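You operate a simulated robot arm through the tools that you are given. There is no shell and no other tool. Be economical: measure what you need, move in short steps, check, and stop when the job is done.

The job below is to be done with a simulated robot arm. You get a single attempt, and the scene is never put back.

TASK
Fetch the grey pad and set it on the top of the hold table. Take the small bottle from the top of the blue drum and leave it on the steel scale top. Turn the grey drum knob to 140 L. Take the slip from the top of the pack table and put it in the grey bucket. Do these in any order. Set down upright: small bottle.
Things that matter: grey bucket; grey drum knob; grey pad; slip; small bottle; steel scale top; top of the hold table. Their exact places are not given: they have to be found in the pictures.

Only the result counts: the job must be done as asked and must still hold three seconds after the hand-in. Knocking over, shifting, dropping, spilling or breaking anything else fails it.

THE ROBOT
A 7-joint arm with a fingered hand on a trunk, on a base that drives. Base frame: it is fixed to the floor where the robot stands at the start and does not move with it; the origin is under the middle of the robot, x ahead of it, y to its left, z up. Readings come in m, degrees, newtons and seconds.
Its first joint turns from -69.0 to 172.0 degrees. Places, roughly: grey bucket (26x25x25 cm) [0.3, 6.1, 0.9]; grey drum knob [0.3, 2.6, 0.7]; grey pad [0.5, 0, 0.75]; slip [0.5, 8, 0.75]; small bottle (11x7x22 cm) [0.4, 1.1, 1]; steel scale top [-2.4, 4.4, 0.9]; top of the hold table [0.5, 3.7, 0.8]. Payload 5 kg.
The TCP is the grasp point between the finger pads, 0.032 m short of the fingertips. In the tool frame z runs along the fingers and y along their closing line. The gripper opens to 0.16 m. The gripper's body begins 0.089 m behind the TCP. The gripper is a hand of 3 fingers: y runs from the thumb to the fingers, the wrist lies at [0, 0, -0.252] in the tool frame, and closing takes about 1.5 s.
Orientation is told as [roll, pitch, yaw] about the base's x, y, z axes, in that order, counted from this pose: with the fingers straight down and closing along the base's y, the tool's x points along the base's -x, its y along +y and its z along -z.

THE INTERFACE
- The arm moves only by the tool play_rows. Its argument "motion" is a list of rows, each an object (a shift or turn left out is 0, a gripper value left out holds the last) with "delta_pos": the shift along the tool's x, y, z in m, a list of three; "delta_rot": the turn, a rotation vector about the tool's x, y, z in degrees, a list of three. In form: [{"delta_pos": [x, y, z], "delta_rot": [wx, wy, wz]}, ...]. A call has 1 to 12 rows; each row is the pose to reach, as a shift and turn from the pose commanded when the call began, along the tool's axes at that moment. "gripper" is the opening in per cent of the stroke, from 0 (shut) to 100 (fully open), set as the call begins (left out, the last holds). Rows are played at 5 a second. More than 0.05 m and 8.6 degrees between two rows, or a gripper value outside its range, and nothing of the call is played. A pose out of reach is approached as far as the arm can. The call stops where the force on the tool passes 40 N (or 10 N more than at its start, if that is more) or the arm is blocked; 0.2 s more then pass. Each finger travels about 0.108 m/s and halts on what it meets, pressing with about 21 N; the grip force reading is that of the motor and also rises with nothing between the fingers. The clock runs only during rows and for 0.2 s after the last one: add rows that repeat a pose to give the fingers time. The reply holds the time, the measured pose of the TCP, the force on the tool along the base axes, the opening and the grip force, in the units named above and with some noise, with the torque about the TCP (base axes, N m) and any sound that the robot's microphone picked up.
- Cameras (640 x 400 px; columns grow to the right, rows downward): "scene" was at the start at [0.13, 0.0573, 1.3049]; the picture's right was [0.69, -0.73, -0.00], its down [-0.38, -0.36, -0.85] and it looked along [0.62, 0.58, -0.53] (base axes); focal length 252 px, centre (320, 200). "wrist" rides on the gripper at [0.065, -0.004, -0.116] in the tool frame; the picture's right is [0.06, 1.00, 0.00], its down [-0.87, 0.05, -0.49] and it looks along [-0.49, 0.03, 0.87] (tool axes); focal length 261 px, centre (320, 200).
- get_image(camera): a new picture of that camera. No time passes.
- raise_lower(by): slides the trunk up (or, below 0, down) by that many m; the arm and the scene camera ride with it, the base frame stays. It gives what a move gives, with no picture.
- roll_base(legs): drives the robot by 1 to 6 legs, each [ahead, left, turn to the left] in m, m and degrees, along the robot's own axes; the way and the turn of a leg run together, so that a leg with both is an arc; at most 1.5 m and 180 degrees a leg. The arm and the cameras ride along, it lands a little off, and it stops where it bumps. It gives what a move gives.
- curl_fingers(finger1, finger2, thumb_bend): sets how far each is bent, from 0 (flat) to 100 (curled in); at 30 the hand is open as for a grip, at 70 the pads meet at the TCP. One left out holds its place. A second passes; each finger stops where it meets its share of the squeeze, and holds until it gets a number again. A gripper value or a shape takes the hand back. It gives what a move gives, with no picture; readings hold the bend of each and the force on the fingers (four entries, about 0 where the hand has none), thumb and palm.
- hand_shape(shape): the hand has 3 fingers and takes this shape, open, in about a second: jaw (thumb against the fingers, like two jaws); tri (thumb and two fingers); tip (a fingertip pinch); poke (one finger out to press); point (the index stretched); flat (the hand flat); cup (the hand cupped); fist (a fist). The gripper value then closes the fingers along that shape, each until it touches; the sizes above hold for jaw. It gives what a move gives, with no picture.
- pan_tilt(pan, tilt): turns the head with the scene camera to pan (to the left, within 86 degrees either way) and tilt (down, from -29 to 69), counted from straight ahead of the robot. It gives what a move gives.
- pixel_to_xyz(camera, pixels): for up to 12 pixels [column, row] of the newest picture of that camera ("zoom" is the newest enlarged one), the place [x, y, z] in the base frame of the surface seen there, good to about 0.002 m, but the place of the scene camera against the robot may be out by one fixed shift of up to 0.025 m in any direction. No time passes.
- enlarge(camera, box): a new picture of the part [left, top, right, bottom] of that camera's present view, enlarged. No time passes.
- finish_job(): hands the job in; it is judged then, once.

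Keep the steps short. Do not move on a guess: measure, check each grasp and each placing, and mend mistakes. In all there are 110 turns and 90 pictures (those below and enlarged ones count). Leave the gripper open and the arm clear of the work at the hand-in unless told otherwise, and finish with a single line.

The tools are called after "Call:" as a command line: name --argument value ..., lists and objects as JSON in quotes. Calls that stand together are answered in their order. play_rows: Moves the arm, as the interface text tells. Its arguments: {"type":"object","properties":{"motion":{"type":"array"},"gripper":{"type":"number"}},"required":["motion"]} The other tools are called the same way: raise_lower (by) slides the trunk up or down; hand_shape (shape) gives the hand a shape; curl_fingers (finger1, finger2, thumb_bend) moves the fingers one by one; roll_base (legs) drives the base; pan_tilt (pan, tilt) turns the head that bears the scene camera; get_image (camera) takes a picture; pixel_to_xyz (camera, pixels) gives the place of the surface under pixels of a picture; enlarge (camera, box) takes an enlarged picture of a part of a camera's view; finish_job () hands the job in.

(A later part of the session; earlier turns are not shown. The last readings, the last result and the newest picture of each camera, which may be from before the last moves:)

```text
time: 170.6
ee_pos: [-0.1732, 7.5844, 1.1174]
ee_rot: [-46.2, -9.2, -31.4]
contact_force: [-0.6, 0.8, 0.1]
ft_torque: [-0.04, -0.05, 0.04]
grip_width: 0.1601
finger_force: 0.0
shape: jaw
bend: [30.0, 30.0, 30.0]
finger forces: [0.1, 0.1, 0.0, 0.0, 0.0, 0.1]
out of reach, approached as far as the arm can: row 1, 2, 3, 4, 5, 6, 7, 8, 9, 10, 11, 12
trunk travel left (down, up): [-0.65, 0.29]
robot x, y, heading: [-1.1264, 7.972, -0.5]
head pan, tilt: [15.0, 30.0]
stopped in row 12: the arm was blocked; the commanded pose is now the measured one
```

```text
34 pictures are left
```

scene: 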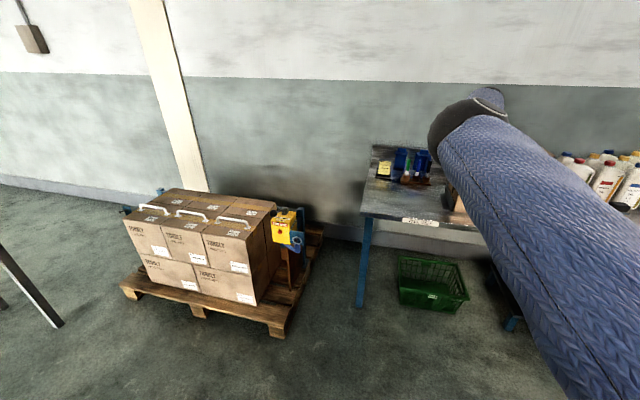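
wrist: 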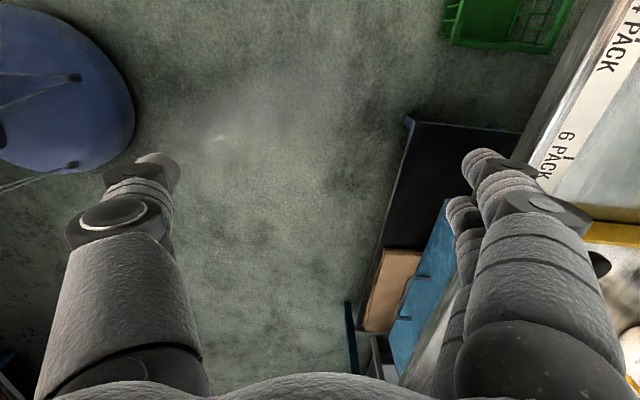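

The elbow is up again. I level the hand while drawing it in.

Call:
play_rows --motion '[{"delta_pos": [0.03, 0.003, -0.022], "delta_rot": [-4.6, 0.9, -0.4]}, {"delta_pos": [0.06, 0.006, -0.044], "delta_rot": [-9.2, 1.8, -0.7]}, {"delta_pos": [0.09, 0.009, -0.066], "delta_rot": [-13.8, 2.7, -1.1]}, {"delta_pos": [0.12, 0.012, -0.088], "delta_rot": [-18.4, 3.6, -1.5]}, {"delta_pos": [0.15, 0.015, -0.11], "delta_rot": [-23, 4.5, -1.9]}, {"delta_pos": [0.18, 0.018, -0.132], "delta_rot": [-27.6, 5.4, -2.2]}, {"delta_pos": [0.21, 0.021, -0.154], "delta_rot": [-32.2, 6.3, -2.6]}, {"delta_pos": [0.24, 0.024, -0.176], "delta_rot": [-36.8, 7.2, -3]}, {"delta_pos": [0.27, 0.027, -0.198], "delta_rot": [-41.4, 8.1, -3.3]}, {"delta_pos": [0.3, 0.03, -0.22], "delta_rot": [-46, 9, -3.7]}, {"delta_pos": [0.3, 0.03, -0.22], "delta_rot": [-46, 9, -3.7]}]'

```text
time: 173.2
ee_pos: [-0.2338, 7.8631, 1.1726]
ee_rot: [-5.5, 7.4, -34.0]
contact_force: [-0.5, 1.2, -0.7]
ft_torque: [0.01, -0.01, 0.01]
grip_width: 0.16
finger_force: 0.0
shape: jaw
bend: [30.0, 30.0, 30.0]
finger forces: [0.1, 0.1, 0.0, 0.0, 0.1, 0.0]
out of reach, approached as far as the arm can: row 1, 2, 3, 4, 5, 6, 7, 8, 9, 10, 11
trunk travel left (down, up): [-0.65, 0.29]
robot x, y, heading: [-1.126, 7.9681, -0.4]
head pan, tilt: [15.0, 30.0]
stopped in row 11: the arm was blocked; the commanded pose is now the measured one
```

Call:
play_rows --motion '[{"delta_pos": [0.03, -0.004, 0], "delta_rot": [-2.7, -3.7, 0]}, {"delta_pos": [0.06, -0.008, 0], "delta_rot": [-5.5, -7.4, 0]}, {"delta_pos": [0.09, -0.012, 0], "delta_rot": [-5.5, -7.4, 0]}, {"delta_pos": [0.11, -0.015, 0], "delta_rot": [-5.5, -7.4, 0]}, {"delta_pos": [0.11, -0.015, 0], "delta_rot": [-5.5, -7.4, 0]}]'

Call:
get_image --camera "scene"

```text
time: 174.6
ee_pos: [-0.2209, 7.8708, 1.174]
ee_rot: [-3.2, 6.2, -35.5]
contact_force: [-0.4, -0.1, -0.1]
ft_torque: [0.04, 0.0, 0.02]
grip_width: 0.16
finger_force: 0.1
shape: jaw
bend: [30.0, 30.0, 30.0]
finger forces: [0.0, 0.1, 0.1, 0.1, 0.0, 0.1]
out of reach, approached as far as the arm can: row 1, 2, 3, 4, 5
trunk travel left (down, up): [-0.65, 0.29]
robot x, y, heading: [-1.124, 7.9692, -0.6]
head pan, tilt: [15.0, 30.0]
stopped in row 5: the arm was blocked; the commanded pose is now the measured one
```

```text
33 pictures are left
```

scene: 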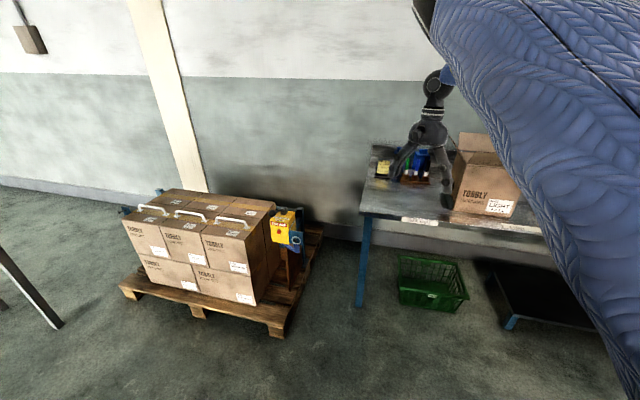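

Call:
play_rows --motion '[{"delta_pos": [0.0, 0, 0.03], "delta_rot": [-1.6, -3, 0]}, {"delta_pos": [0, 0, 0.06], "delta_rot": [-3.2, -6.2, 0]}, {"delta_pos": [0, 0, 0.09], "delta_rot": [-3.2, -6.2, 0]}, {"delta_pos": [0, 0, 0.12], "delta_rot": [-3.2, -6.2, 0]}, {"delta_pos": [0, 0, 0.12], "delta_rot": [-3.2, -6.2, 0]}]'

Call:
play_rows --motion '[{"delta_rot": [0, 0, 8]}, {"delta_rot": [0, 0, 16]}, {"delta_rot": [0, 0, 24]}, {"delta_rot": [0, 0, 32]}, {"delta_rot": [0, 0, 40]}, {"delta_rot": [0, 0, 48]}, {"delta_rot": [0, 0, 54.5]}, {"delta_rot": [0, 0, 54.5]}]'

```text
time: 175.8
ee_pos: [-0.1419, 7.8734, 1.0866]
ee_rot: [-0.3, 0.2, -35.2]
contact_force: [-0.2, -0.9, 0.6]
ft_torque: [0.02, -0.04, 0.0]
grip_width: 0.1601
finger_force: 0.1
shape: jaw
bend: [30.0, 30.0, 30.0]
finger forces: [0.1, 0.1, 0.0, 0.0, 0.0, 0.0]
out of reach, approached as far as the arm can: row 1, 2, 3, 4, 5
trunk travel left (down, up): [-0.65, 0.29]
robot x, y, heading: [-1.1292, 7.9706, -0.3]
head pan, tilt: [15.0, 30.0]
```

```text
time: 177.6
ee_pos: [-0.1445, 7.8767, 1.0858]
ee_rot: [0.1, -0.2, -89.7]
contact_force: [0.8, -0.2, -0.3]
ft_torque: [-0.03, -0.02, -0.01]
grip_width: 0.1601
finger_force: 0.1
shape: jaw
bend: [30.0, 30.0, 30.0]
finger forces: [0.1, 0.0, 0.0, 0.0, 0.0, 0.0]
trunk travel left (down, up): [-0.65, 0.29]
robot x, y, heading: [-1.1242, 7.972, -0.5]
head pan, tilt: [15.0, 30.0]
```

Call:
play_rows --motion '[{"delta_pos": [0, -0.03, 0]}, {"delta_pos": [0, -0.06, 0]}, {"delta_pos": [0, -0.09, 0]}, {"delta_pos": [0, -0.12, 0]}, {"delta_pos": [0, -0.15, 0]}, {"delta_pos": [0, -0.15, 0]}]'

Call:
pan_tilt --pan 20 --tilt 30

```text
time: 179.0
ee_pos: [-0.1852, 7.8445, 1.0912]
ee_rot: [-0.6, 0.2, -90.0]
contact_force: [-0.7, -0.4, 0.4]
ft_torque: [-0.01, -0.02, -0.01]
grip_width: 0.1598
finger_force: 0.1
shape: jaw
bend: [30.0, 30.0, 30.0]
finger forces: [0.0, 0.0, 0.1, 0.1, 0.0, 0.0]
out of reach, approached as far as the arm can: row 1, 2, 3, 4, 5, 6
trunk travel left (down, up): [-0.65, 0.29]
robot x, y, heading: [-1.1296, 7.9699, -0.6]
head pan, tilt: [15.0, 30.0]
```

```text
time: 179.7
ee_pos: [-0.1862, 7.8455, 1.0924]
ee_rot: [-0.6, 0.2, -89.9]
contact_force: [0.3, -0.6, -0.9]
ft_torque: [0.02, 0.02, -0.01]
grip_width: 0.1604
finger_force: 0.0
shape: jaw
bend: [30.0, 30.0, 30.0]
finger forces: [0.0, 0.0, 0.0, 0.1, 0.1, 0.1]
trunk travel left (down, up): [-0.65, 0.29]
robot x, y, heading: [-1.1272, 7.9717, -0.5]
head pan, tilt: [20.0, 30.0]
```

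Good posture again. Now I drive in, bringing the hand near the slip, with tips at 1.06 above everything there.

Call:
roll_base --legs '[[0, 0.11, 0.5], [0.52, 0, 0]]'

Call:
get_image --camera "wrist"

Call:
get_image --camera "scene"

```text
time: 183.6
ee_pos: [0.3513, 7.9737, 1.0951]
ee_rot: [-0.4, 0.2, -88.8]
contact_force: [0.7, -0.9, -0.1]
ft_torque: [0.02, 0.02, -0.03]
grip_width: 0.1599
finger_force: 0.1
shape: jaw
bend: [30.0, 30.0, 30.0]
finger forces: [0.0, 0.1, 0.1, 0.0, 0.0, 0.0]
trunk travel left (down, up): [-0.65, 0.29]
robot x, y, heading: [-0.5925, 8.0797, 0.4]
head pan, tilt: [20.0, 30.0]
```

```text
32 pictures are left
```

wrist: 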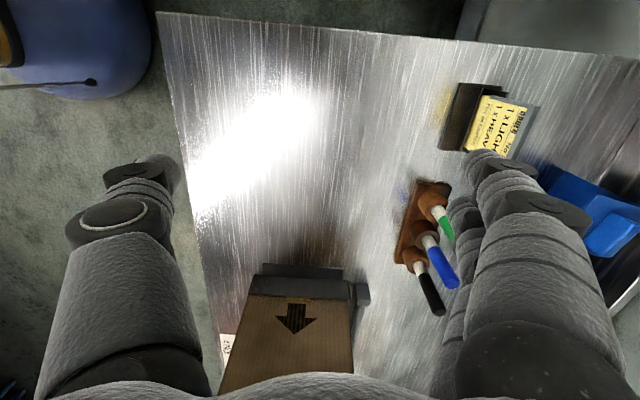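

```text
31 pictures are left
```

scene: 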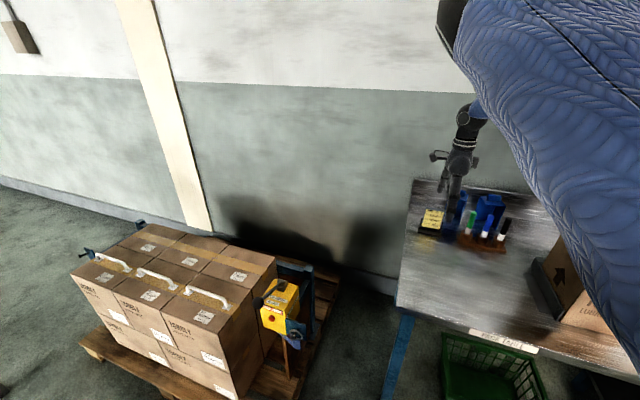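

Call:
enlarge --camera "wrist" --box '[420, 70, 548, 170]'

Call:
pixel_to_xyz --camera "wrist" --pixels '[[479, 96], [466, 150], [531, 104], [515, 150], [495, 125], [453, 85], [440, 147], [435, 205], [440, 235], [524, 105]]'

Call:
enlarge --camera "scene" --box '[405, 185, 485, 255]'

```text
4.00 times, centred on (484, 120) of wrist
```

zoom: 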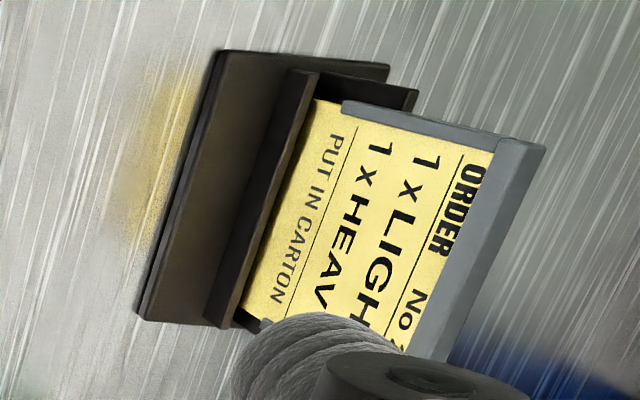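

```text
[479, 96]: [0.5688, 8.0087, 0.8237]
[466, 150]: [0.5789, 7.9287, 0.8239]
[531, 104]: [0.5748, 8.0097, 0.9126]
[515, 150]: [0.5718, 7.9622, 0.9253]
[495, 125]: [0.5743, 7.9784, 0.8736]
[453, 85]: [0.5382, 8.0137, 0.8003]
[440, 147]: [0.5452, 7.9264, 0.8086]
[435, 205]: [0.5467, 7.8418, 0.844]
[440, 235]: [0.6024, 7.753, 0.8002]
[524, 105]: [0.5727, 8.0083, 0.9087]
```

```text
5.71 times, centred on (445, 220) of scene
```

zoom: 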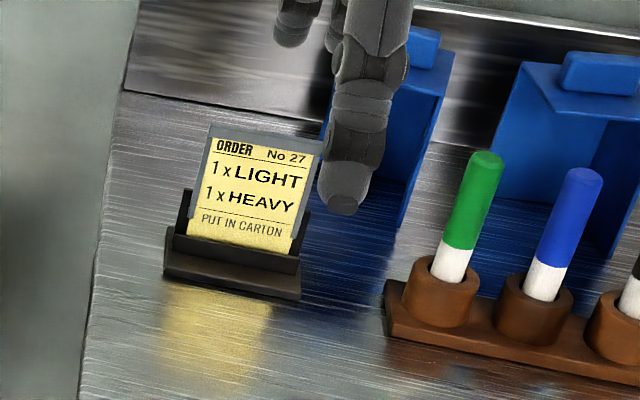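

The slip is a rigid framed card standing in the holder: plane x≈0.574, y 7.925–8.01, top z≈0.912, turned about 7°. I drive the hand over it at height.

Call:
pixel_to_xyz --camera "wrist" --pixels '[[600, 205], [600, 235], [560, 185], [620, 100]]'

Call:
roll_base --legs '[[0.222, 0, 0]]'

Call:
get_image --camera "wrist"

```text
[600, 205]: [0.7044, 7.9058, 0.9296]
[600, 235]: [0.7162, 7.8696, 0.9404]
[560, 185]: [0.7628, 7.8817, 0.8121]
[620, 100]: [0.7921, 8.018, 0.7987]
```

```text
time: 185.3
ee_pos: [0.5778, 7.9786, 1.0945]
ee_rot: [-0.4, 0.3, -88.7]
contact_force: [0.7, -0.1, -0.2]
ft_torque: [0.01, -0.03, -0.01]
grip_width: 0.1598
finger_force: 0.1
shape: jaw
bend: [30.0, 30.0, 30.0]
finger forces: [0.0, 0.1, 0.0, 0.0, 0.0, 0.1]
trunk travel left (down, up): [-0.65, 0.29]
robot x, y, heading: [-0.3671, 8.0828, 0.8]
head pan, tilt: [20.0, 30.0]
```

```text
28 pictures are left
```

wrist: 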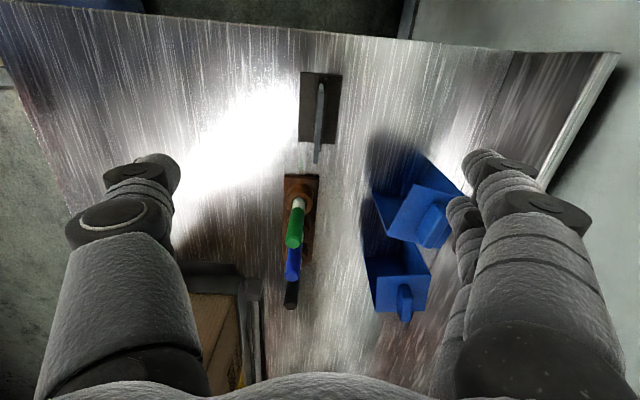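

Call:
pixel_to_xyz --camera "wrist" --pixels '[[320, 90], [319, 105], [319, 125], [318, 145], [317, 158], [305, 120], [335, 120]]'

Call:
play_rows --motion '[{"delta_rot": [0, 0, 0]}, {"delta_pos": [-0.006, 0, 0.02], "delta_rot": [0, 0, -2]}, {"delta_pos": [-0.01, 0, 0.04], "delta_rot": [0, 0, -3]}, {"delta_pos": [-0.01, 0, 0.06], "delta_rot": [0, 0, -3]}, {"delta_pos": [-0.01, 0, 0.08], "delta_rot": [0, 0, -3]}, {"delta_pos": [-0.01, 0, 0.1], "delta_rot": [0, 0, -3]}, {"delta_pos": [-0.01, 0, 0.1], "delta_rot": [0, 0, -3]}]' --gripper 55

Call:
get_image --camera "wrist"

```text
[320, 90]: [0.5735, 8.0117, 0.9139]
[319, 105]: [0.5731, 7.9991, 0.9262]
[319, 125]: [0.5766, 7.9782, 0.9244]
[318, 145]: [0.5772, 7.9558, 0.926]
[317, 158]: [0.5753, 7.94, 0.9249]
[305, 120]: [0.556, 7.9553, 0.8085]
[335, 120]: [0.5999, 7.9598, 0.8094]
```

```text
time: 186.9
ee_pos: [0.5769, 7.9685, 0.9943]
ee_rot: [-0.5, 0.5, -85.7]
contact_force: [-0.5, 0.0, 1.0]
ft_torque: [0.02, 0.01, 0.0]
grip_width: 0.0887
finger_force: 0.1
shape: jaw
bend: [72.0, 72.0, 70.0]
finger forces: [0.1, 0.1, 0.0, 0.0, 0.0, 0.1]
trunk travel left (down, up): [-0.65, 0.29]
robot x, y, heading: [-0.3627, 8.0827, 1.0]
head pan, tilt: [20.0, 30.0]
```

```text
27 pictures are left
```

wrist: 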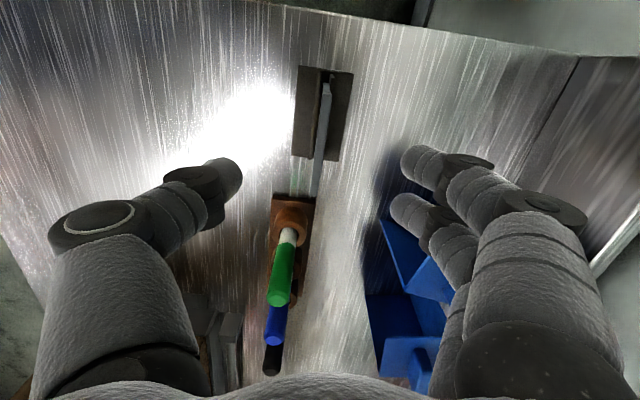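

Card top is at 0.926, centred between the fingers. Descend to TCP 0.898 and close.

Call:
play_rows --motion '[{"delta_pos": [0.003, -0.001, 0.03]}, {"delta_pos": [0.003, -0.001, 0.06]}, {"delta_pos": [0.003, -0.001, 0.08]}, {"delta_pos": [0.003, -0.001, 0.096]}, {"delta_pos": [0.003, -0.001, 0.096]}]'

Call:
play_rows --motion '[{}, {}, {}, {}, {}, {}, {}]' --gripper 0

Call:
get_image --camera "wrist"

```text
time: 188.1
ee_pos: [0.5798, 7.9668, 0.8991]
ee_rot: [-0.6, 0.4, -85.7]
contact_force: [-0.3, -0.3, -0.2]
ft_torque: [0.01, -0.01, 0.04]
grip_width: 0.0884
finger_force: 0.1
shape: jaw
bend: [72.0, 72.0, 70.0]
finger forces: [0.0, 0.1, 0.1, 0.1, 0.0, 0.1]
out of reach, approached as far as the arm can: row 1, 2, 3, 4, 5
trunk travel left (down, up): [-0.65, 0.29]
robot x, y, heading: [-0.3678, 8.0829, 0.9]
head pan, tilt: [20.0, 30.0]
```

```text
time: 189.7
ee_pos: [0.5798, 7.9669, 0.8984]
ee_rot: [-0.7, 0.6, -85.7]
contact_force: [-0.2, -0.3, 0.4]
ft_torque: [-0.04, -0.04, -0.09]
grip_width: 0.0001
finger_force: 20.5
shape: jaw
bend: [70.0, 70.0, 70.0]
finger forces: [9.6, 8.7, 0.0, 0.0, 18.7, 0.0]
trunk travel left (down, up): [-0.65, 0.29]
robot x, y, heading: [-0.3647, 8.0834, 0.8]
head pan, tilt: [20.0, 30.0]
```

```text
26 pictures are left
```

wrist: 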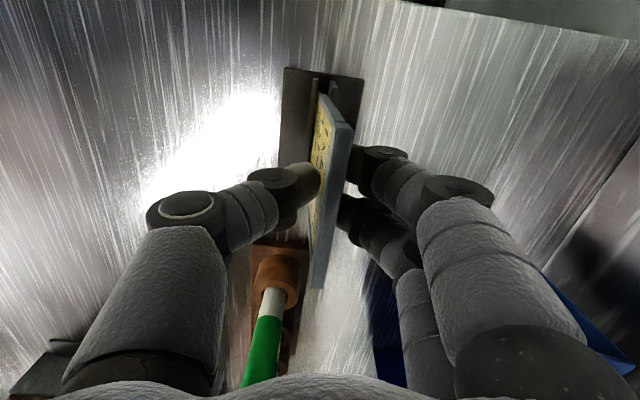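

Seems pinched. I lift a little and check.

Call:
play_rows --motion '[{"delta_pos": [0, 0, -0.01]}, {"delta_pos": [0, 0, -0.03]}, {"delta_pos": [0, 0, -0.06]}, {"delta_pos": [0, 0, -0.06]}]'

Call:
get_image --camera "wrist"

Call:
enlarge --camera "scene" --box '[420, 150, 540, 260]'

```text
time: 190.7
ee_pos: [0.5807, 7.9675, 0.9587]
ee_rot: [-0.4, 0.4, -85.7]
contact_force: [0.2, 1.0, -0.1]
ft_torque: [0.01, 0.0, 0.04]
grip_width: 0.0
finger_force: 21.2
shape: jaw
bend: [70.0, 70.0, 70.0]
finger forces: [9.3, 9.6, 0.0, 0.0, 19.0, 0.0]
trunk travel left (down, up): [-0.65, 0.29]
robot x, y, heading: [-0.3694, 8.0857, 0.4]
head pan, tilt: [20.0, 30.0]
```

```text
25 pictures are left
```

wrist: 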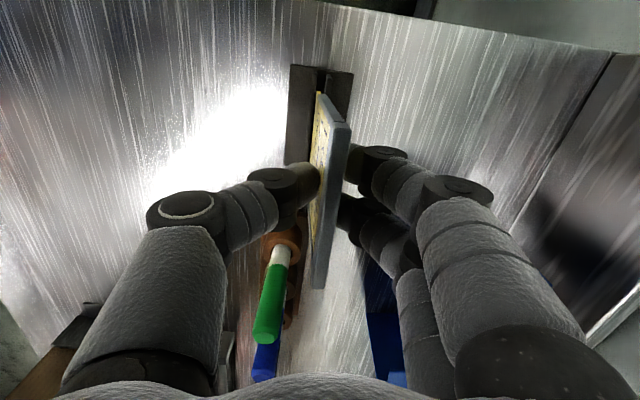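

```text
3.64 times, centred on (480, 205) of scene
```

zoom: 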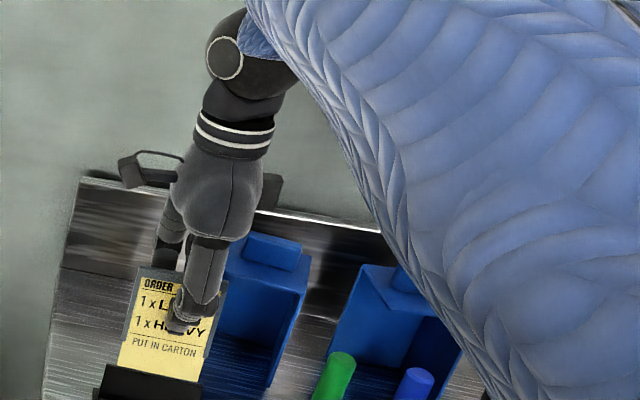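

The slip is out and the holder stayed. I lift by arm and trunk so it clears the bucket rim, then back out and go to the bucket.

Call:
play_rows --motion '[{"delta_pos": [0, 0, -0.03]}, {"delta_pos": [0, 0, -0.06]}, {"delta_pos": [0, 0, -0.09]}, {"delta_pos": [0, 0, -0.11]}, {"delta_pos": [0, 0, -0.11]}]'

Call:
raise_lower --by 0.25

Call:
roll_base --legs '[[-0.7, 0, -0.5], [0, -1.5, 0], [0, -0.37, 0]]'

Call:
pan_tilt --pan 0 --tilt 32

Call:
get_image --camera "scene"

```text
time: 191.9
ee_pos: [0.5796, 7.9678, 1.0708]
ee_rot: [-0.3, 0.4, -85.7]
contact_force: [1.0, 0.0, -0.1]
ft_torque: [0.01, -0.02, -0.02]
grip_width: 0.0
finger_force: 21.4
shape: jaw
bend: [70.0, 70.0, 70.0]
finger forces: [9.3, 9.8, 0.0, 0.0, 19.0, 0.1]
trunk travel left (down, up): [-0.65, 0.29]
robot x, y, heading: [-0.3696, 8.0814, 0.8]
head pan, tilt: [20.0, 30.0]
```

```text
time: 194.5
ee_pos: [0.5802, 7.9674, 1.319]
ee_rot: [-0.4, 0.3, -85.7]
contact_force: [0.3, -0.7, -0.2]
ft_torque: [-0.01, 0.0, 0.03]
grip_width: 0.0
finger_force: 20.8
shape: jaw
bend: [70.0, 70.0, 70.0]
finger forces: [9.2, 9.8, 0.0, 0.0, 18.9, 0.1]
trunk travel left (down, up): [-0.9, 0.04]
robot x, y, heading: [-0.3649, 8.083, 1.0]
head pan, tilt: [20.0, 30.0]
```

```text
time: 207.4
ee_pos: [-0.0714, 6.0915, 1.3208]
ee_rot: [-0.3, 0.4, -84.2]
contact_force: [0.0, 0.1, -0.1]
ft_torque: [0.02, 0.01, -0.01]
grip_width: 0.0002
finger_force: 21.2
shape: jaw
bend: [70.0, 70.0, 70.0]
finger forces: [9.3, 9.7, 0.1, 0.0, 19.0, 0.0]
trunk travel left (down, up): [-0.9, 0.04]
robot x, y, heading: [-1.0213, 6.1808, 2.3]
head pan, tilt: [20.0, 30.0]
```

```text
time: 208.2
ee_pos: [-0.0713, 6.0916, 1.3203]
ee_rot: [-0.3, 0.4, -84.2]
contact_force: [0.0, -0.2, 0.0]
ft_torque: [0.0, 0.0, -0.01]
grip_width: 0.0
finger_force: 21.5
shape: jaw
bend: [70.0, 70.0, 70.0]
finger forces: [9.2, 9.7, 0.0, 0.0, 19.0, 0.0]
trunk travel left (down, up): [-0.9, 0.04]
robot x, y, heading: [-1.0219, 6.1812, 2.3]
head pan, tilt: [0.0, 32.0]
```

```text
23 pictures are left
```

scene: 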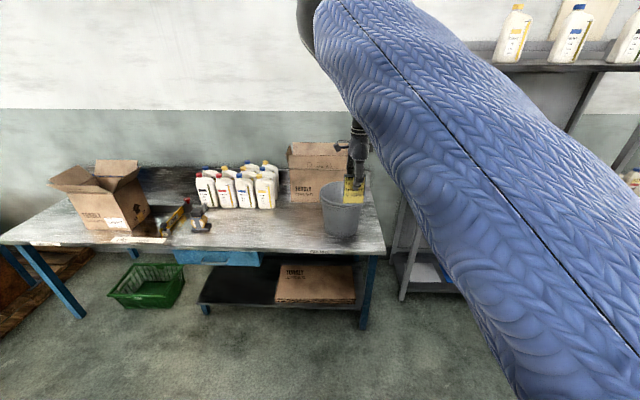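

Call:
pixel_to_xyz --camera "scene" --pixels '[[324, 192], [330, 187], [340, 203], [335, 202], [358, 195], [325, 184], [340, 235], [300, 150], [400, 200], [490, 68]]'

Call:
enlarge --camera "scene" --box '[280, 130, 400, 250]'

```text
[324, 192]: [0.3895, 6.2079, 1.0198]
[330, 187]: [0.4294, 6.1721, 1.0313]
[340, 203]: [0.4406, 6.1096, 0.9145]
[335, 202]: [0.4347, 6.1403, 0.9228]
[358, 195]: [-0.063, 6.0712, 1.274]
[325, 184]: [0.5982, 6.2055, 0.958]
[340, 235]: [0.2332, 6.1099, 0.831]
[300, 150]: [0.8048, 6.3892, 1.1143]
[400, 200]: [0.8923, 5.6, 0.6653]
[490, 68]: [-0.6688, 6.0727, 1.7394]
```

```text
3.33 times, centred on (340, 190) of scene
```

zoom: 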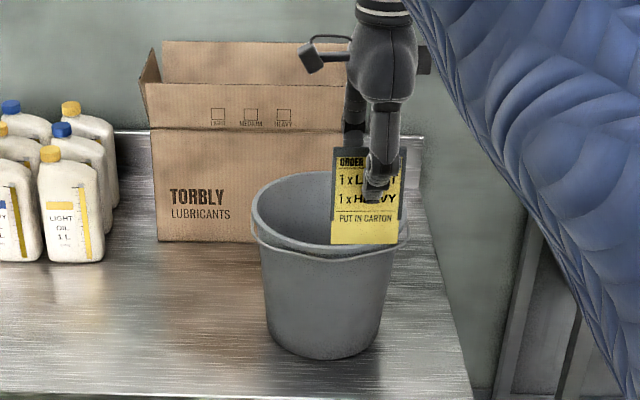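

Bucket centre is about (0.325, 6.105), rim at ≈1.03; the slip's bottom is at ≈1.23. Driving ahead 0.395.

Call:
roll_base --legs '[[0.395, 0, 0]]'

Call:
get_image --camera "wrist"

```text
time: 210.7
ee_pos: [0.3272, 6.1085, 1.3203]
ee_rot: [-0.3, 0.4, -84.1]
contact_force: [-0.2, 0.3, -0.3]
ft_torque: [-0.02, 0.01, 0.0]
grip_width: 0.0
finger_force: 21.1
shape: jaw
bend: [70.0, 70.0, 70.0]
finger forces: [9.3, 9.7, 0.0, 0.0, 18.9, 0.0]
trunk travel left (down, up): [-0.9, 0.04]
robot x, y, heading: [-0.6199, 6.1987, 2.3]
head pan, tilt: [0.0, 32.0]
```

```text
21 pictures are left
```

wrist: 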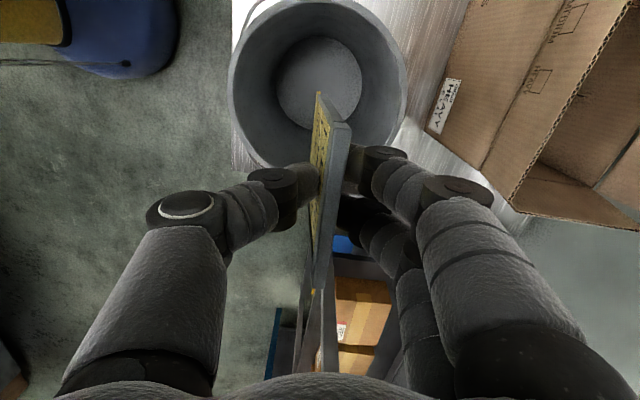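

Call:
pixel_to_xyz --camera "wrist" --pixels '[[234, 80], [403, 85], [318, 75], [260, 160], [395, 30], [330, 60]]'

```text
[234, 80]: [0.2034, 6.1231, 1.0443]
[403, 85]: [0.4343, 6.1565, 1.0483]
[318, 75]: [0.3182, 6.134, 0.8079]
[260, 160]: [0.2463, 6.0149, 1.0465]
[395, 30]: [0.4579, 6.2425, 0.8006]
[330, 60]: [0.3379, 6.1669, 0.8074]
```

The hand is centred over the bucket (centre 0.3235, 6.108; rim 1.046). Lowering so the slip's lower part is inside, then releasing.

Call:
play_rows --motion '[{"delta_pos": [0, 0, 0.04]}, {"delta_pos": [0, 0, 0.08]}, {"delta_pos": [0, 0, 0.12]}, {"delta_pos": [0, 0, 0.16]}, {"delta_pos": [0, 0, 0.19]}, {"delta_pos": [0, 0, 0.22]}, {"delta_pos": [0, 0, 0.22]}]'

Call:
play_rows --motion '[{}, {}, {}, {}, {}]' --gripper 45

Call:
play_rows --motion '[{"delta_pos": [0, 0, -0.04]}, {"delta_pos": [0, 0, -0.08]}, {"delta_pos": [0, 0, -0.12]}, {"delta_pos": [0, 0, -0.16]}, {"delta_pos": [0, 0, -0.18]}, {"delta_pos": [0, 0, -0.18]}]'

Call:
get_image --camera "wrist"

```text
time: 212.3
ee_pos: [0.3263, 6.1092, 1.0999]
ee_rot: [-0.5, 0.5, -84.1]
contact_force: [-0.2, 0.2, 0.1]
ft_torque: [0.02, 0.0, 0.0]
grip_width: 0.0
finger_force: 21.0
shape: jaw
bend: [70.0, 70.0, 70.0]
finger forces: [9.3, 9.8, 0.0, 0.0, 19.0, 0.0]
trunk travel left (down, up): [-0.9, 0.04]
robot x, y, heading: [-0.6219, 6.201, 2.4]
head pan, tilt: [0.0, 32.0]
```

```text
time: 213.5
ee_pos: [0.3266, 6.1104, 1.1006]
ee_rot: [-0.3, 0.5, -84.1]
contact_force: [0.8, -0.4, 1.1]
ft_torque: [-0.05, 0.0, 0.05]
grip_width: 0.0712
finger_force: 0.0
shape: jaw
bend: [73.0, 73.0, 70.0]
finger forces: [0.1, 0.0, 0.0, 0.0, 0.0, 0.0]
trunk travel left (down, up): [-0.9, 0.04]
robot x, y, heading: [-0.622, 6.1991, 2.4]
head pan, tilt: [0.0, 32.0]
```

```text
time: 214.9
ee_pos: [0.325, 6.1078, 1.2786]
ee_rot: [-0.4, 0.4, -84.0]
contact_force: [0.5, -0.6, -0.3]
ft_torque: [-0.02, 0.0, -0.02]
grip_width: 0.0719
finger_force: 0.2
shape: jaw
bend: [73.0, 73.0, 70.0]
finger forces: [0.0, 0.1, 0.0, 0.0, 0.1, 0.1]
trunk travel left (down, up): [-0.9, 0.04]
robot x, y, heading: [-0.6216, 6.2025, 2.2]
head pan, tilt: [0.0, 32.0]
```

```text
20 pictures are left
```

wrist: 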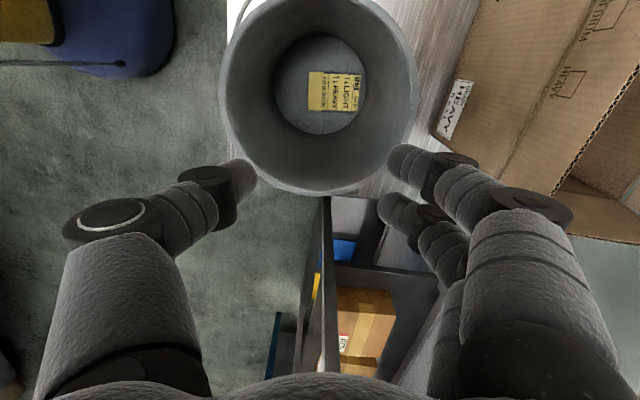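

The slip lies in the bucket. I take the grey pad to mean the middle one: the usual set is yellow, grey and white, and its shade matches the grey bucket. I back out and drive down the aisle.

Call:
roll_base --legs '[[-0.43, 0, 0], [0, 0, -2.2], [0, -1.5, 0], [0, -1.5, 0], [0, -1.2, 0]]'

```text
time: 237.6
ee_pos: [-0.1217, 1.8731, 1.2793]
ee_rot: [-0.3, 0.3, -85.7]
contact_force: [-0.5, 0.1, -0.8]
ft_torque: [-0.03, -0.01, 0.05]
grip_width: 0.0714
finger_force: 0.0
shape: jaw
bend: [73.0, 73.0, 70.0]
finger forces: [0.0, 0.1, 0.0, 0.0, 0.1, 0.1]
trunk travel left (down, up): [-0.9, 0.04]
robot x, y, heading: [-1.0685, 1.9882, 1.0]
head pan, tilt: [0.0, 32.0]
```

Call:
roll_base --legs '[[0.55, -0.95, 0], [0, -0.84, -1]]'

Call:
pan_tilt --pan 0 --tilt 38

Call:
get_image --camera "scene"

Call:
get_image --camera "wrist"

```text
time: 247.4
ee_pos: [0.4294, 0.0511, 1.2803]
ee_rot: [-0.3, 0.5, -87.5]
contact_force: [0.1, -0.2, -0.2]
ft_torque: [0.0, 0.0, -0.02]
grip_width: 0.0719
finger_force: 0.0
shape: jaw
bend: [73.0, 73.0, 70.0]
finger forces: [0.1, 0.1, 0.0, 0.0, 0.0, 0.0]
trunk travel left (down, up): [-0.9, 0.04]
robot x, y, heading: [-0.5119, 0.1968, -1.0]
head pan, tilt: [0.0, 32.0]
```

```text
time: 248.0
ee_pos: [0.4305, 0.05, 1.2794]
ee_rot: [-0.3, 0.4, -87.4]
contact_force: [0.0, 0.1, 0.1]
ft_torque: [0.08, -0.01, -0.01]
grip_width: 0.0719
finger_force: 0.1
shape: jaw
bend: [73.0, 73.0, 70.0]
finger forces: [0.0, 0.1, 0.1, 0.1, 0.1, 0.0]
trunk travel left (down, up): [-0.9, 0.04]
robot x, y, heading: [-0.5102, 0.1931, -1.2]
head pan, tilt: [0.0, 38.0]
```

```text
19 pictures are left
```

scene: 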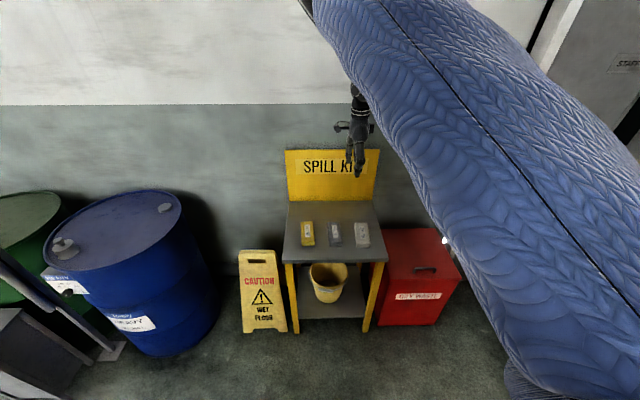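

```text
18 pictures are left
```

wrist: 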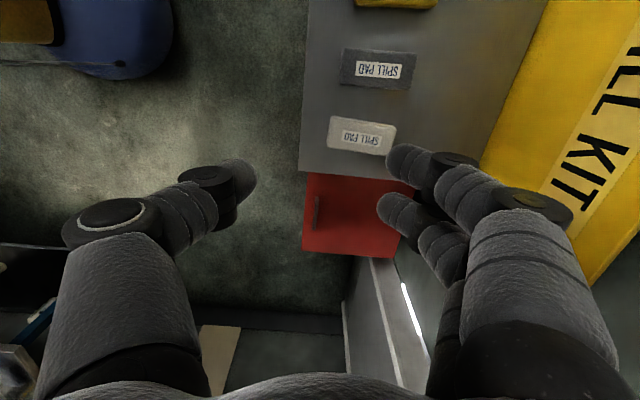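

From above the right pad is clearly off-white, so the middle one is the grey pad. Measuring it.

Call:
pixel_to_xyz --camera "wrist" --pixels '[[343, 52], [415, 58], [341, 82], [411, 87], [378, 60], [378, 85], [378, 92], [362, 120], [378, 110]]'

Call:
play_rows --motion '[{"delta_rot": [0, 0, -8]}, {"delta_rot": [0, 0, -16]}, {"delta_rot": [0, 0, -24]}, {"delta_rot": [0, 0, -32]}, {"delta_rot": [0, 0, -40]}, {"delta_rot": [0, 0, -48]}, {"delta_rot": [0, 0, -56]}, {"delta_rot": [0, 0, -64]}, {"delta_rot": [0, 0, -72]}, {"delta_rot": [0, 0, -80]}, {"delta_rot": [0, 0, -87.4]}, {"delta_rot": [0, 0, -87.4]}]'

```text
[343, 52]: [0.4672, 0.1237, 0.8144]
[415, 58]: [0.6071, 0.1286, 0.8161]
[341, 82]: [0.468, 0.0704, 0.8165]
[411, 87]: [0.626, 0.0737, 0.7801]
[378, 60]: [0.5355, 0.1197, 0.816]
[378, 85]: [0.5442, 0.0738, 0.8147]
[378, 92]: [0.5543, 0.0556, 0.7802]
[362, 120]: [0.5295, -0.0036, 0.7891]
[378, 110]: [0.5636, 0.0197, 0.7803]
```

```text
time: 250.6
ee_pos: [0.5553, 0.1584, 1.231]
ee_rot: [1.2, -3.6, -6.6]
contact_force: [0.4, 1.9, 2.2]
ft_torque: [-0.18, 0.01, -0.01]
grip_width: 0.0718
finger_force: 0.1
shape: jaw
bend: [73.0, 73.0, 70.0]
finger forces: [0.0, 0.0, 0.0, 0.0, 0.1, 0.0]
out of reach, approached as far as the arm can: row 5, 6, 7, 8, 9, 10, 11, 12
trunk travel left (down, up): [-0.9, 0.04]
robot x, y, heading: [-0.5125, 0.1963, -0.9]
head pan, tilt: [0.0, 38.0]
```

Call:
play_rows --motion '[{"delta_pos": [0.02, -0.01, 0.025], "delta_rot": [0.4, 1.2, -2]}, {"delta_pos": [0.04, -0.02, 0.05], "delta_rot": [0.8, 2.4, -4]}, {"delta_pos": [0.06, -0.03, 0.075], "delta_rot": [1.2, 3.6, -6]}, {"delta_pos": [0.08, -0.04, 0.1], "delta_rot": [1.2, 3.6, -8.6]}, {"delta_pos": [0.1, -0.05, 0.13], "delta_rot": [1.2, 3.6, -8.6]}, {"delta_pos": [0.12, -0.06, 0.15], "delta_rot": [1.2, 3.6, -8.6]}, {"delta_pos": [0.12, -0.06, 0.15], "delta_rot": [1.2, 3.6, -8.6]}]' --gripper 100

```text
time: 252.4
ee_pos: [0.5165, 0.1494, 1.0527]
ee_rot: [10.6, 1.6, 0.2]
contact_force: [-0.3, 0.4, -0.6]
ft_torque: [0.03, -0.01, -0.02]
grip_width: 0.1601
finger_force: 0.0
shape: jaw
bend: [30.0, 30.0, 30.0]
finger forces: [0.0, 0.1, 0.0, 0.0, 0.0, 0.0]
out of reach, approached as far as the arm can: row 1, 2, 3, 4, 5, 6, 7
trunk travel left (down, up): [-0.9, 0.04]
robot x, y, heading: [-0.5094, 0.1993, -1.2]
head pan, tilt: [0.0, 38.0]
stopped in row 7: the arm was blocked; the commanded pose is now the measured one
```

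The arm dislikes this yaw straight ahead, but with the pad at about 30° to the left it suits the wrist. I swing the hand left first.

Call:
play_rows --motion '[{"delta_pos": [0.025, 0.04, 0.003], "delta_rot": [1, 0, 0]}, {"delta_pos": [0.05, 0.08, 0.006], "delta_rot": [2, 0, 0]}, {"delta_pos": [0.075, 0.12, 0.009], "delta_rot": [3, 0, 0]}, {"delta_pos": [0.1, 0.16, 0.012], "delta_rot": [4, -0.5, 0]}, {"delta_pos": [0.125, 0.2, 0.015], "delta_rot": [5, -0.5, 0]}, {"delta_pos": [0.15, 0.24, 0.018], "delta_rot": [6, -1, 0]}, {"delta_pos": [0.175, 0.28, 0.021], "delta_rot": [7, -1, 0]}, {"delta_pos": [0.2, 0.32, 0.025], "delta_rot": [8, -1.2, 0]}, {"delta_pos": [0.225, 0.36, 0.028], "delta_rot": [9, -1.4, 0]}, {"delta_pos": [0.25, 0.4, 0.031], "delta_rot": [10, -1.6, 0]}, {"delta_pos": [0.275, 0.44, 0.035], "delta_rot": [10.6, -1.6, 0]}, {"delta_pos": [0.29, 0.476, 0.038], "delta_rot": [10.6, -1.6, 0]}]'

```text
time: 255.0
ee_pos: [0.4525, 0.3865, 1.1186]
ee_rot: [0.0, 0.1, -0.1]
contact_force: [1.0, -0.5, -0.7]
ft_torque: [0.02, -0.01, -0.03]
grip_width: 0.1601
finger_force: 0.0
shape: jaw
bend: [30.0, 30.0, 30.0]
finger forces: [0.0, 0.0, 0.0, 0.0, 0.0, 0.0]
out of reach, approached as far as the arm can: row 1, 2, 3, 4, 5, 6, 7, 8, 9, 10, 11, 12
trunk travel left (down, up): [-0.9, 0.04]
robot x, y, heading: [-0.513, 0.1995, -1.2]
head pan, tilt: [0.0, 38.0]
```

Level at yaw 0. I shift the base so the hand is over the pad, then use the trunk for the vertical motion.

Call:
roll_base --legs '[[0.0915, -0.287, 0]]'

Call:
raise_lower --by -0.15

Call:
get_image --camera "wrist"

```text
time: 257.1
ee_pos: [0.5391, 0.0941, 1.1199]
ee_rot: [-0.1, 0.3, -0.2]
contact_force: [0.1, -0.1, -0.3]
ft_torque: [0.04, 0.02, 0.02]
grip_width: 0.1602
finger_force: 0.1
shape: jaw
bend: [30.0, 30.0, 30.0]
finger forces: [0.0, 0.0, 0.1, 0.0, 0.0, 0.1]
trunk travel left (down, up): [-0.9, 0.04]
robot x, y, heading: [-0.4248, -0.0888, -1.4]
head pan, tilt: [0.0, 38.0]
```

```text
time: 258.8
ee_pos: [0.5378, 0.0949, 0.9702]
ee_rot: [-0.1, 0.1, -0.1]
contact_force: [-0.1, 0.1, 0.5]
ft_torque: [0.01, 0.01, -0.01]
grip_width: 0.1601
finger_force: 0.2
shape: jaw
bend: [30.0, 30.0, 30.0]
finger forces: [0.0, 0.1, 0.1, 0.0, 0.0, 0.0]
trunk travel left (down, up): [-0.75, 0.19]
robot x, y, heading: [-0.4271, -0.0906, -1.4]
head pan, tilt: [0.0, 38.0]
```

```text
17 pictures are left
```

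wrist: 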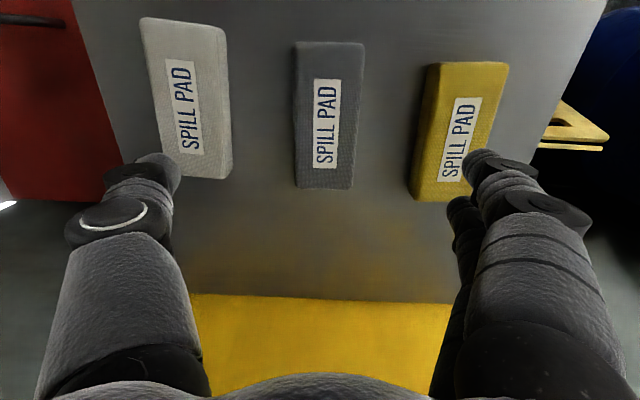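

Call:
pixel_to_xyz --camera "wrist" --pixels '[[297, 115], [361, 115], [328, 46], [326, 178], [228, 115], [420, 115], [298, 160], [353, 160]]'

Call:
play_rows --motion '[{"delta_pos": [0, 0, 0]}, {"delta_pos": [0, 0.003, 0.03]}, {"delta_pos": [0, 0.003, 0.06]}, {"delta_pos": [0, 0.003, 0.08]}, {"delta_pos": [0, 0.003, 0.08]}]' --gripper 62

Call:
get_image --camera "wrist"

```text
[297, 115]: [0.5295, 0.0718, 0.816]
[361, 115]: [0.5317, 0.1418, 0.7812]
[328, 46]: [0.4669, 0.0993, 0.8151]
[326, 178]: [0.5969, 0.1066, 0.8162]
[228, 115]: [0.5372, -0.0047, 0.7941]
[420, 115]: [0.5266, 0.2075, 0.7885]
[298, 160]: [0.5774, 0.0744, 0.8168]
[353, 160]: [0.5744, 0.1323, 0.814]
```

```text
time: 260.0
ee_pos: [0.5366, 0.0967, 0.8896]
ee_rot: [-0.2, 0.1, -0.2]
contact_force: [0.3, 0.2, 0.4]
ft_torque: [0.02, -0.01, -0.03]
grip_width: 0.0996
finger_force: 0.2
shape: jaw
bend: [70.0, 70.0, 69.0]
finger forces: [0.0, 0.0, 0.0, 0.0, 0.0, 0.1]
trunk travel left (down, up): [-0.75, 0.19]
robot x, y, heading: [-0.4241, -0.0921, -1.1]
head pan, tilt: [0.0, 38.0]
```

```text
16 pictures are left
```

wrist: 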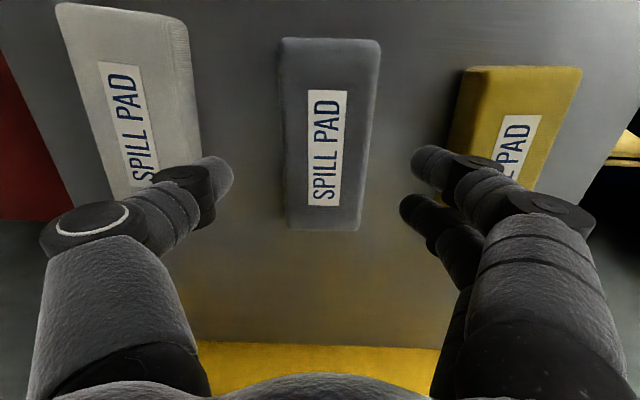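

Call:
play_rows --motion '[{"delta_pos": [0, 0.006, 0], "delta_rot": [0, 0, -2]}, {"delta_pos": [0, 0.006, 0.02], "delta_rot": [0, 0, -2]}, {"delta_pos": [0, 0.006, 0.04], "delta_rot": [0, 0, -2]}, {"delta_pos": [0, 0.006, 0.055], "delta_rot": [0, 0, -2]}, {"delta_pos": [0, 0.006, 0.065], "delta_rot": [0, 0, -2]}, {"delta_pos": [0, 0.006, 0.065], "delta_rot": [0, 0, -2]}]' --gripper 52

Call:
play_rows --motion '[{}, {}, {}, {}, {}, {}]' --gripper 0

Call:
get_image --camera "wrist"

```text
time: 261.4
ee_pos: [0.526, 0.0947, 0.8297]
ee_rot: [0.1, 0.0, 1.8]
contact_force: [0.2, -0.3, 0.2]
ft_torque: [0.01, 0.0, 0.0]
grip_width: 0.0842
finger_force: 0.0
shape: jaw
bend: [72.0, 72.0, 70.0]
finger forces: [0.0, 0.0, 0.0, 0.1, 0.0, 0.0]
out of reach, approached as far as the arm can: row 2, 3, 4, 5, 6
trunk travel left (down, up): [-0.75, 0.19]
robot x, y, heading: [-0.4235, -0.0895, -1.2]
head pan, tilt: [0.0, 38.0]
```

```text
time: 262.8
ee_pos: [0.5268, 0.094, 0.8278]
ee_rot: [-0.1, 0.0, 1.8]
contact_force: [-1.1, 0.1, 0.7]
ft_torque: [0.0, 0.05, 0.01]
grip_width: 0.0621
finger_force: 20.8
shape: jaw
bend: [73.0, 73.0, 70.0]
finger forces: [9.6, 9.4, 0.0, 0.0, 18.9, 0.0]
trunk travel left (down, up): [-0.75, 0.19]
robot x, y, heading: [-0.4252, -0.091, -1.3]
head pan, tilt: [0.0, 38.0]
```

```text
15 pictures are left
```

wrist: 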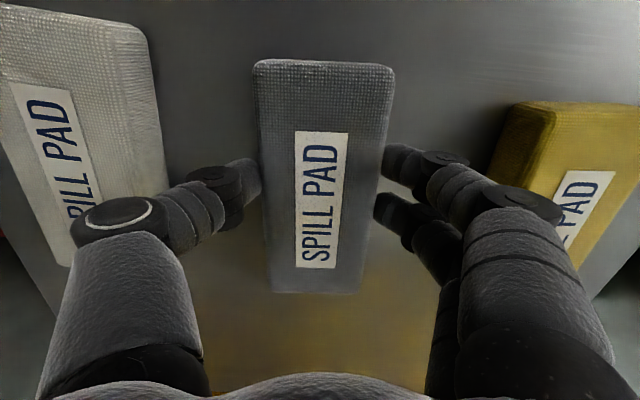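

Gripped (0.062 m). Lifting with the trunk.

Call:
raise_lower --by 0.19

Call:
get_image --camera "wrist"

```text
time: 264.9
ee_pos: [0.5257, 0.0953, 1.0179]
ee_rot: [0.0, 0.0, 1.9]
contact_force: [-0.3, 0.5, -1.2]
ft_torque: [0.01, 0.01, 0.03]
grip_width: 0.0617
finger_force: 20.7
shape: jaw
bend: [73.0, 73.0, 70.0]
finger forces: [9.6, 9.4, 0.1, 0.0, 18.9, 0.1]
trunk travel left (down, up): [-0.94, 0.0]
robot x, y, heading: [-0.4291, -0.0916, -1.6]
head pan, tilt: [0.0, 38.0]
```

```text
14 pictures are left
```

wrist: 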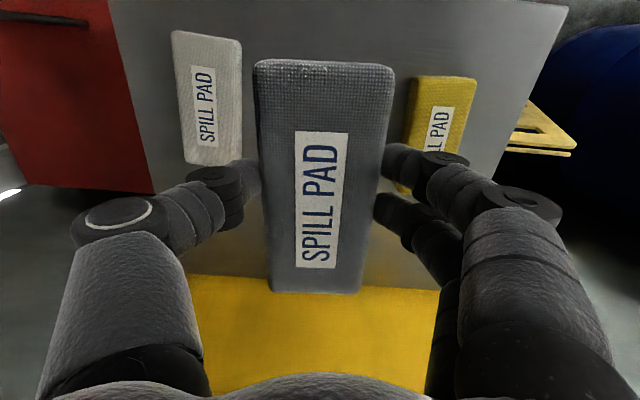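

The pad is held and its neighbours are undisturbed. I raise the arm a bit more and check heights of things along the way.

Call:
play_rows --motion '[{"delta_pos": [0, 0, -0.03]}, {"delta_pos": [0, 0, -0.06]}, {"delta_pos": [0, 0, -0.09]}, {"delta_pos": [0, 0, -0.12]}, {"delta_pos": [0, 0, -0.12]}]'

Call:
roll_base --legs '[[-0.2, 0, 1.5]]'

Call:
pan_tilt --pan 60 --tilt 30

Call:
get_image --camera "scene"

```text
time: 266.1
ee_pos: [0.5423, 0.0821, 1.1381]
ee_rot: [-0.1, 0.1, 1.7]
contact_force: [-0.2, -0.4, 0.2]
ft_torque: [0.0, 0.03, -0.04]
grip_width: 0.0618
finger_force: 21.1
shape: jaw
bend: [73.0, 73.0, 70.0]
finger forces: [9.9, 9.6, 0.0, 0.0, 19.6, 0.0]
out of reach, approached as far as the arm can: row 2, 3, 4, 5
trunk travel left (down, up): [-0.94, 0.0]
robot x, y, heading: [-0.4256, -0.0925, -1.4]
head pan, tilt: [0.0, 38.0]
```

```text
time: 267.7
ee_pos: [0.3373, 0.1083, 1.1383]
ee_rot: [-0.2, 0.0, 3.2]
contact_force: [-0.2, 0.0, -1.2]
ft_torque: [0.05, 0.02, -0.05]
grip_width: 0.0621
finger_force: 21.0
shape: jaw
bend: [73.0, 73.0, 70.0]
finger forces: [10.0, 9.7, 0.0, 0.0, 19.5, 0.0]
trunk travel left (down, up): [-0.94, 0.0]
robot x, y, heading: [-0.6216, -0.0931, 0.3]
head pan, tilt: [0.0, 38.0]
```

```text
time: 269.0
ee_pos: [0.3382, 0.1085, 1.1378]
ee_rot: [-0.1, 0.0, 3.2]
contact_force: [0.6, 0.3, -0.9]
ft_torque: [0.01, 0.02, 0.0]
grip_width: 0.0622
finger_force: 20.9
shape: jaw
bend: [73.0, 73.0, 70.0]
finger forces: [9.9, 9.7, 0.0, 0.0, 19.6, 0.1]
trunk travel left (down, up): [-0.94, 0.0]
robot x, y, heading: [-0.6212, -0.0907, 0.3]
head pan, tilt: [60.0, 30.0]
```

```text
13 pictures are left
```

scene: 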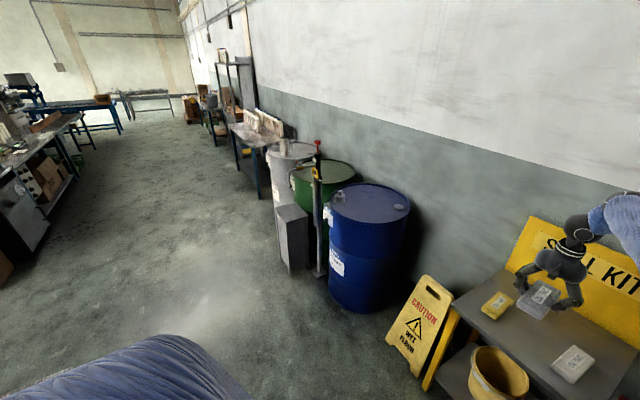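

Call:
pixel_to_xyz --camera "scene" --pixels '[[316, 170], [316, 179], [318, 142], [318, 150], [338, 195], [268, 150], [310, 210], [283, 146]]'

```text
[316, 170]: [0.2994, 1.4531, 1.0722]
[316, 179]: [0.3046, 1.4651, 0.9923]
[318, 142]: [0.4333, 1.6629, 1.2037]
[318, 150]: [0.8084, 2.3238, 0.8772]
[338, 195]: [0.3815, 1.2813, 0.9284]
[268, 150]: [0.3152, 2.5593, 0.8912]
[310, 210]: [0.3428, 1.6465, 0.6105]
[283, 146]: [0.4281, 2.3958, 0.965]
```

A hook (z≈1.08) and a pump (z≈1.21) stand near the straight route. So I turn left, drive up the aisle with the hand ahead, and turn back at the hold table.

Call:
roll_base --legs '[[0, 0, 90], [1.5, 0, 0], [1.5, 0, 0], [0, 0.25, 0], [0, 0, -90]]'

Call:
pan_tilt --pan 15 --tilt 35

Call:
get_image --camera "scene"

```text
time: 292.5
ee_pos: [0.0996, 3.087, 1.1379]
ee_rot: [0.0, 0.0, 1.9]
contact_force: [0.5, 0.6, -0.9]
ft_torque: [0.03, -0.02, -0.01]
grip_width: 0.0617
finger_force: 22.0
shape: jaw
bend: [73.0, 73.0, 70.0]
finger forces: [9.6, 9.4, 0.1, 0.1, 18.9, 0.0]
trunk travel left (down, up): [-0.94, 0.0]
robot x, y, heading: [-0.8652, 2.9109, -0.9]
head pan, tilt: [60.0, 30.0]
```

```text
time: 293.6
ee_pos: [0.0999, 3.0882, 1.1385]
ee_rot: [-0.2, 0.0, 1.9]
contact_force: [0.2, 0.0, -0.9]
ft_torque: [0.0, -0.01, 0.03]
grip_width: 0.0617
finger_force: 21.1
shape: jaw
bend: [73.0, 73.0, 70.0]
finger forces: [9.6, 9.3, 0.1, 0.1, 18.9, 0.0]
trunk travel left (down, up): [-0.94, 0.0]
robot x, y, heading: [-0.8666, 2.9121, -1.4]
head pan, tilt: [15.0, 35.0]
```

```text
12 pictures are left
```

scene: 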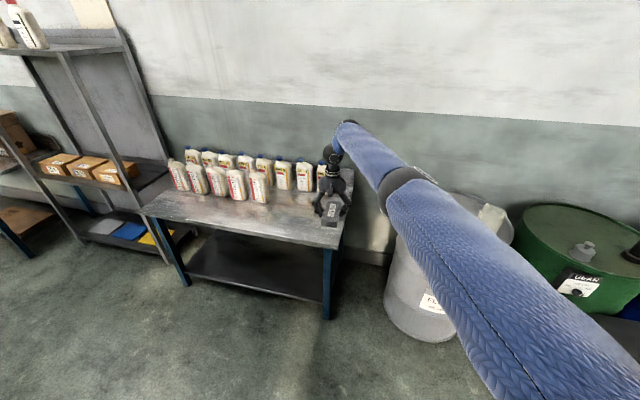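

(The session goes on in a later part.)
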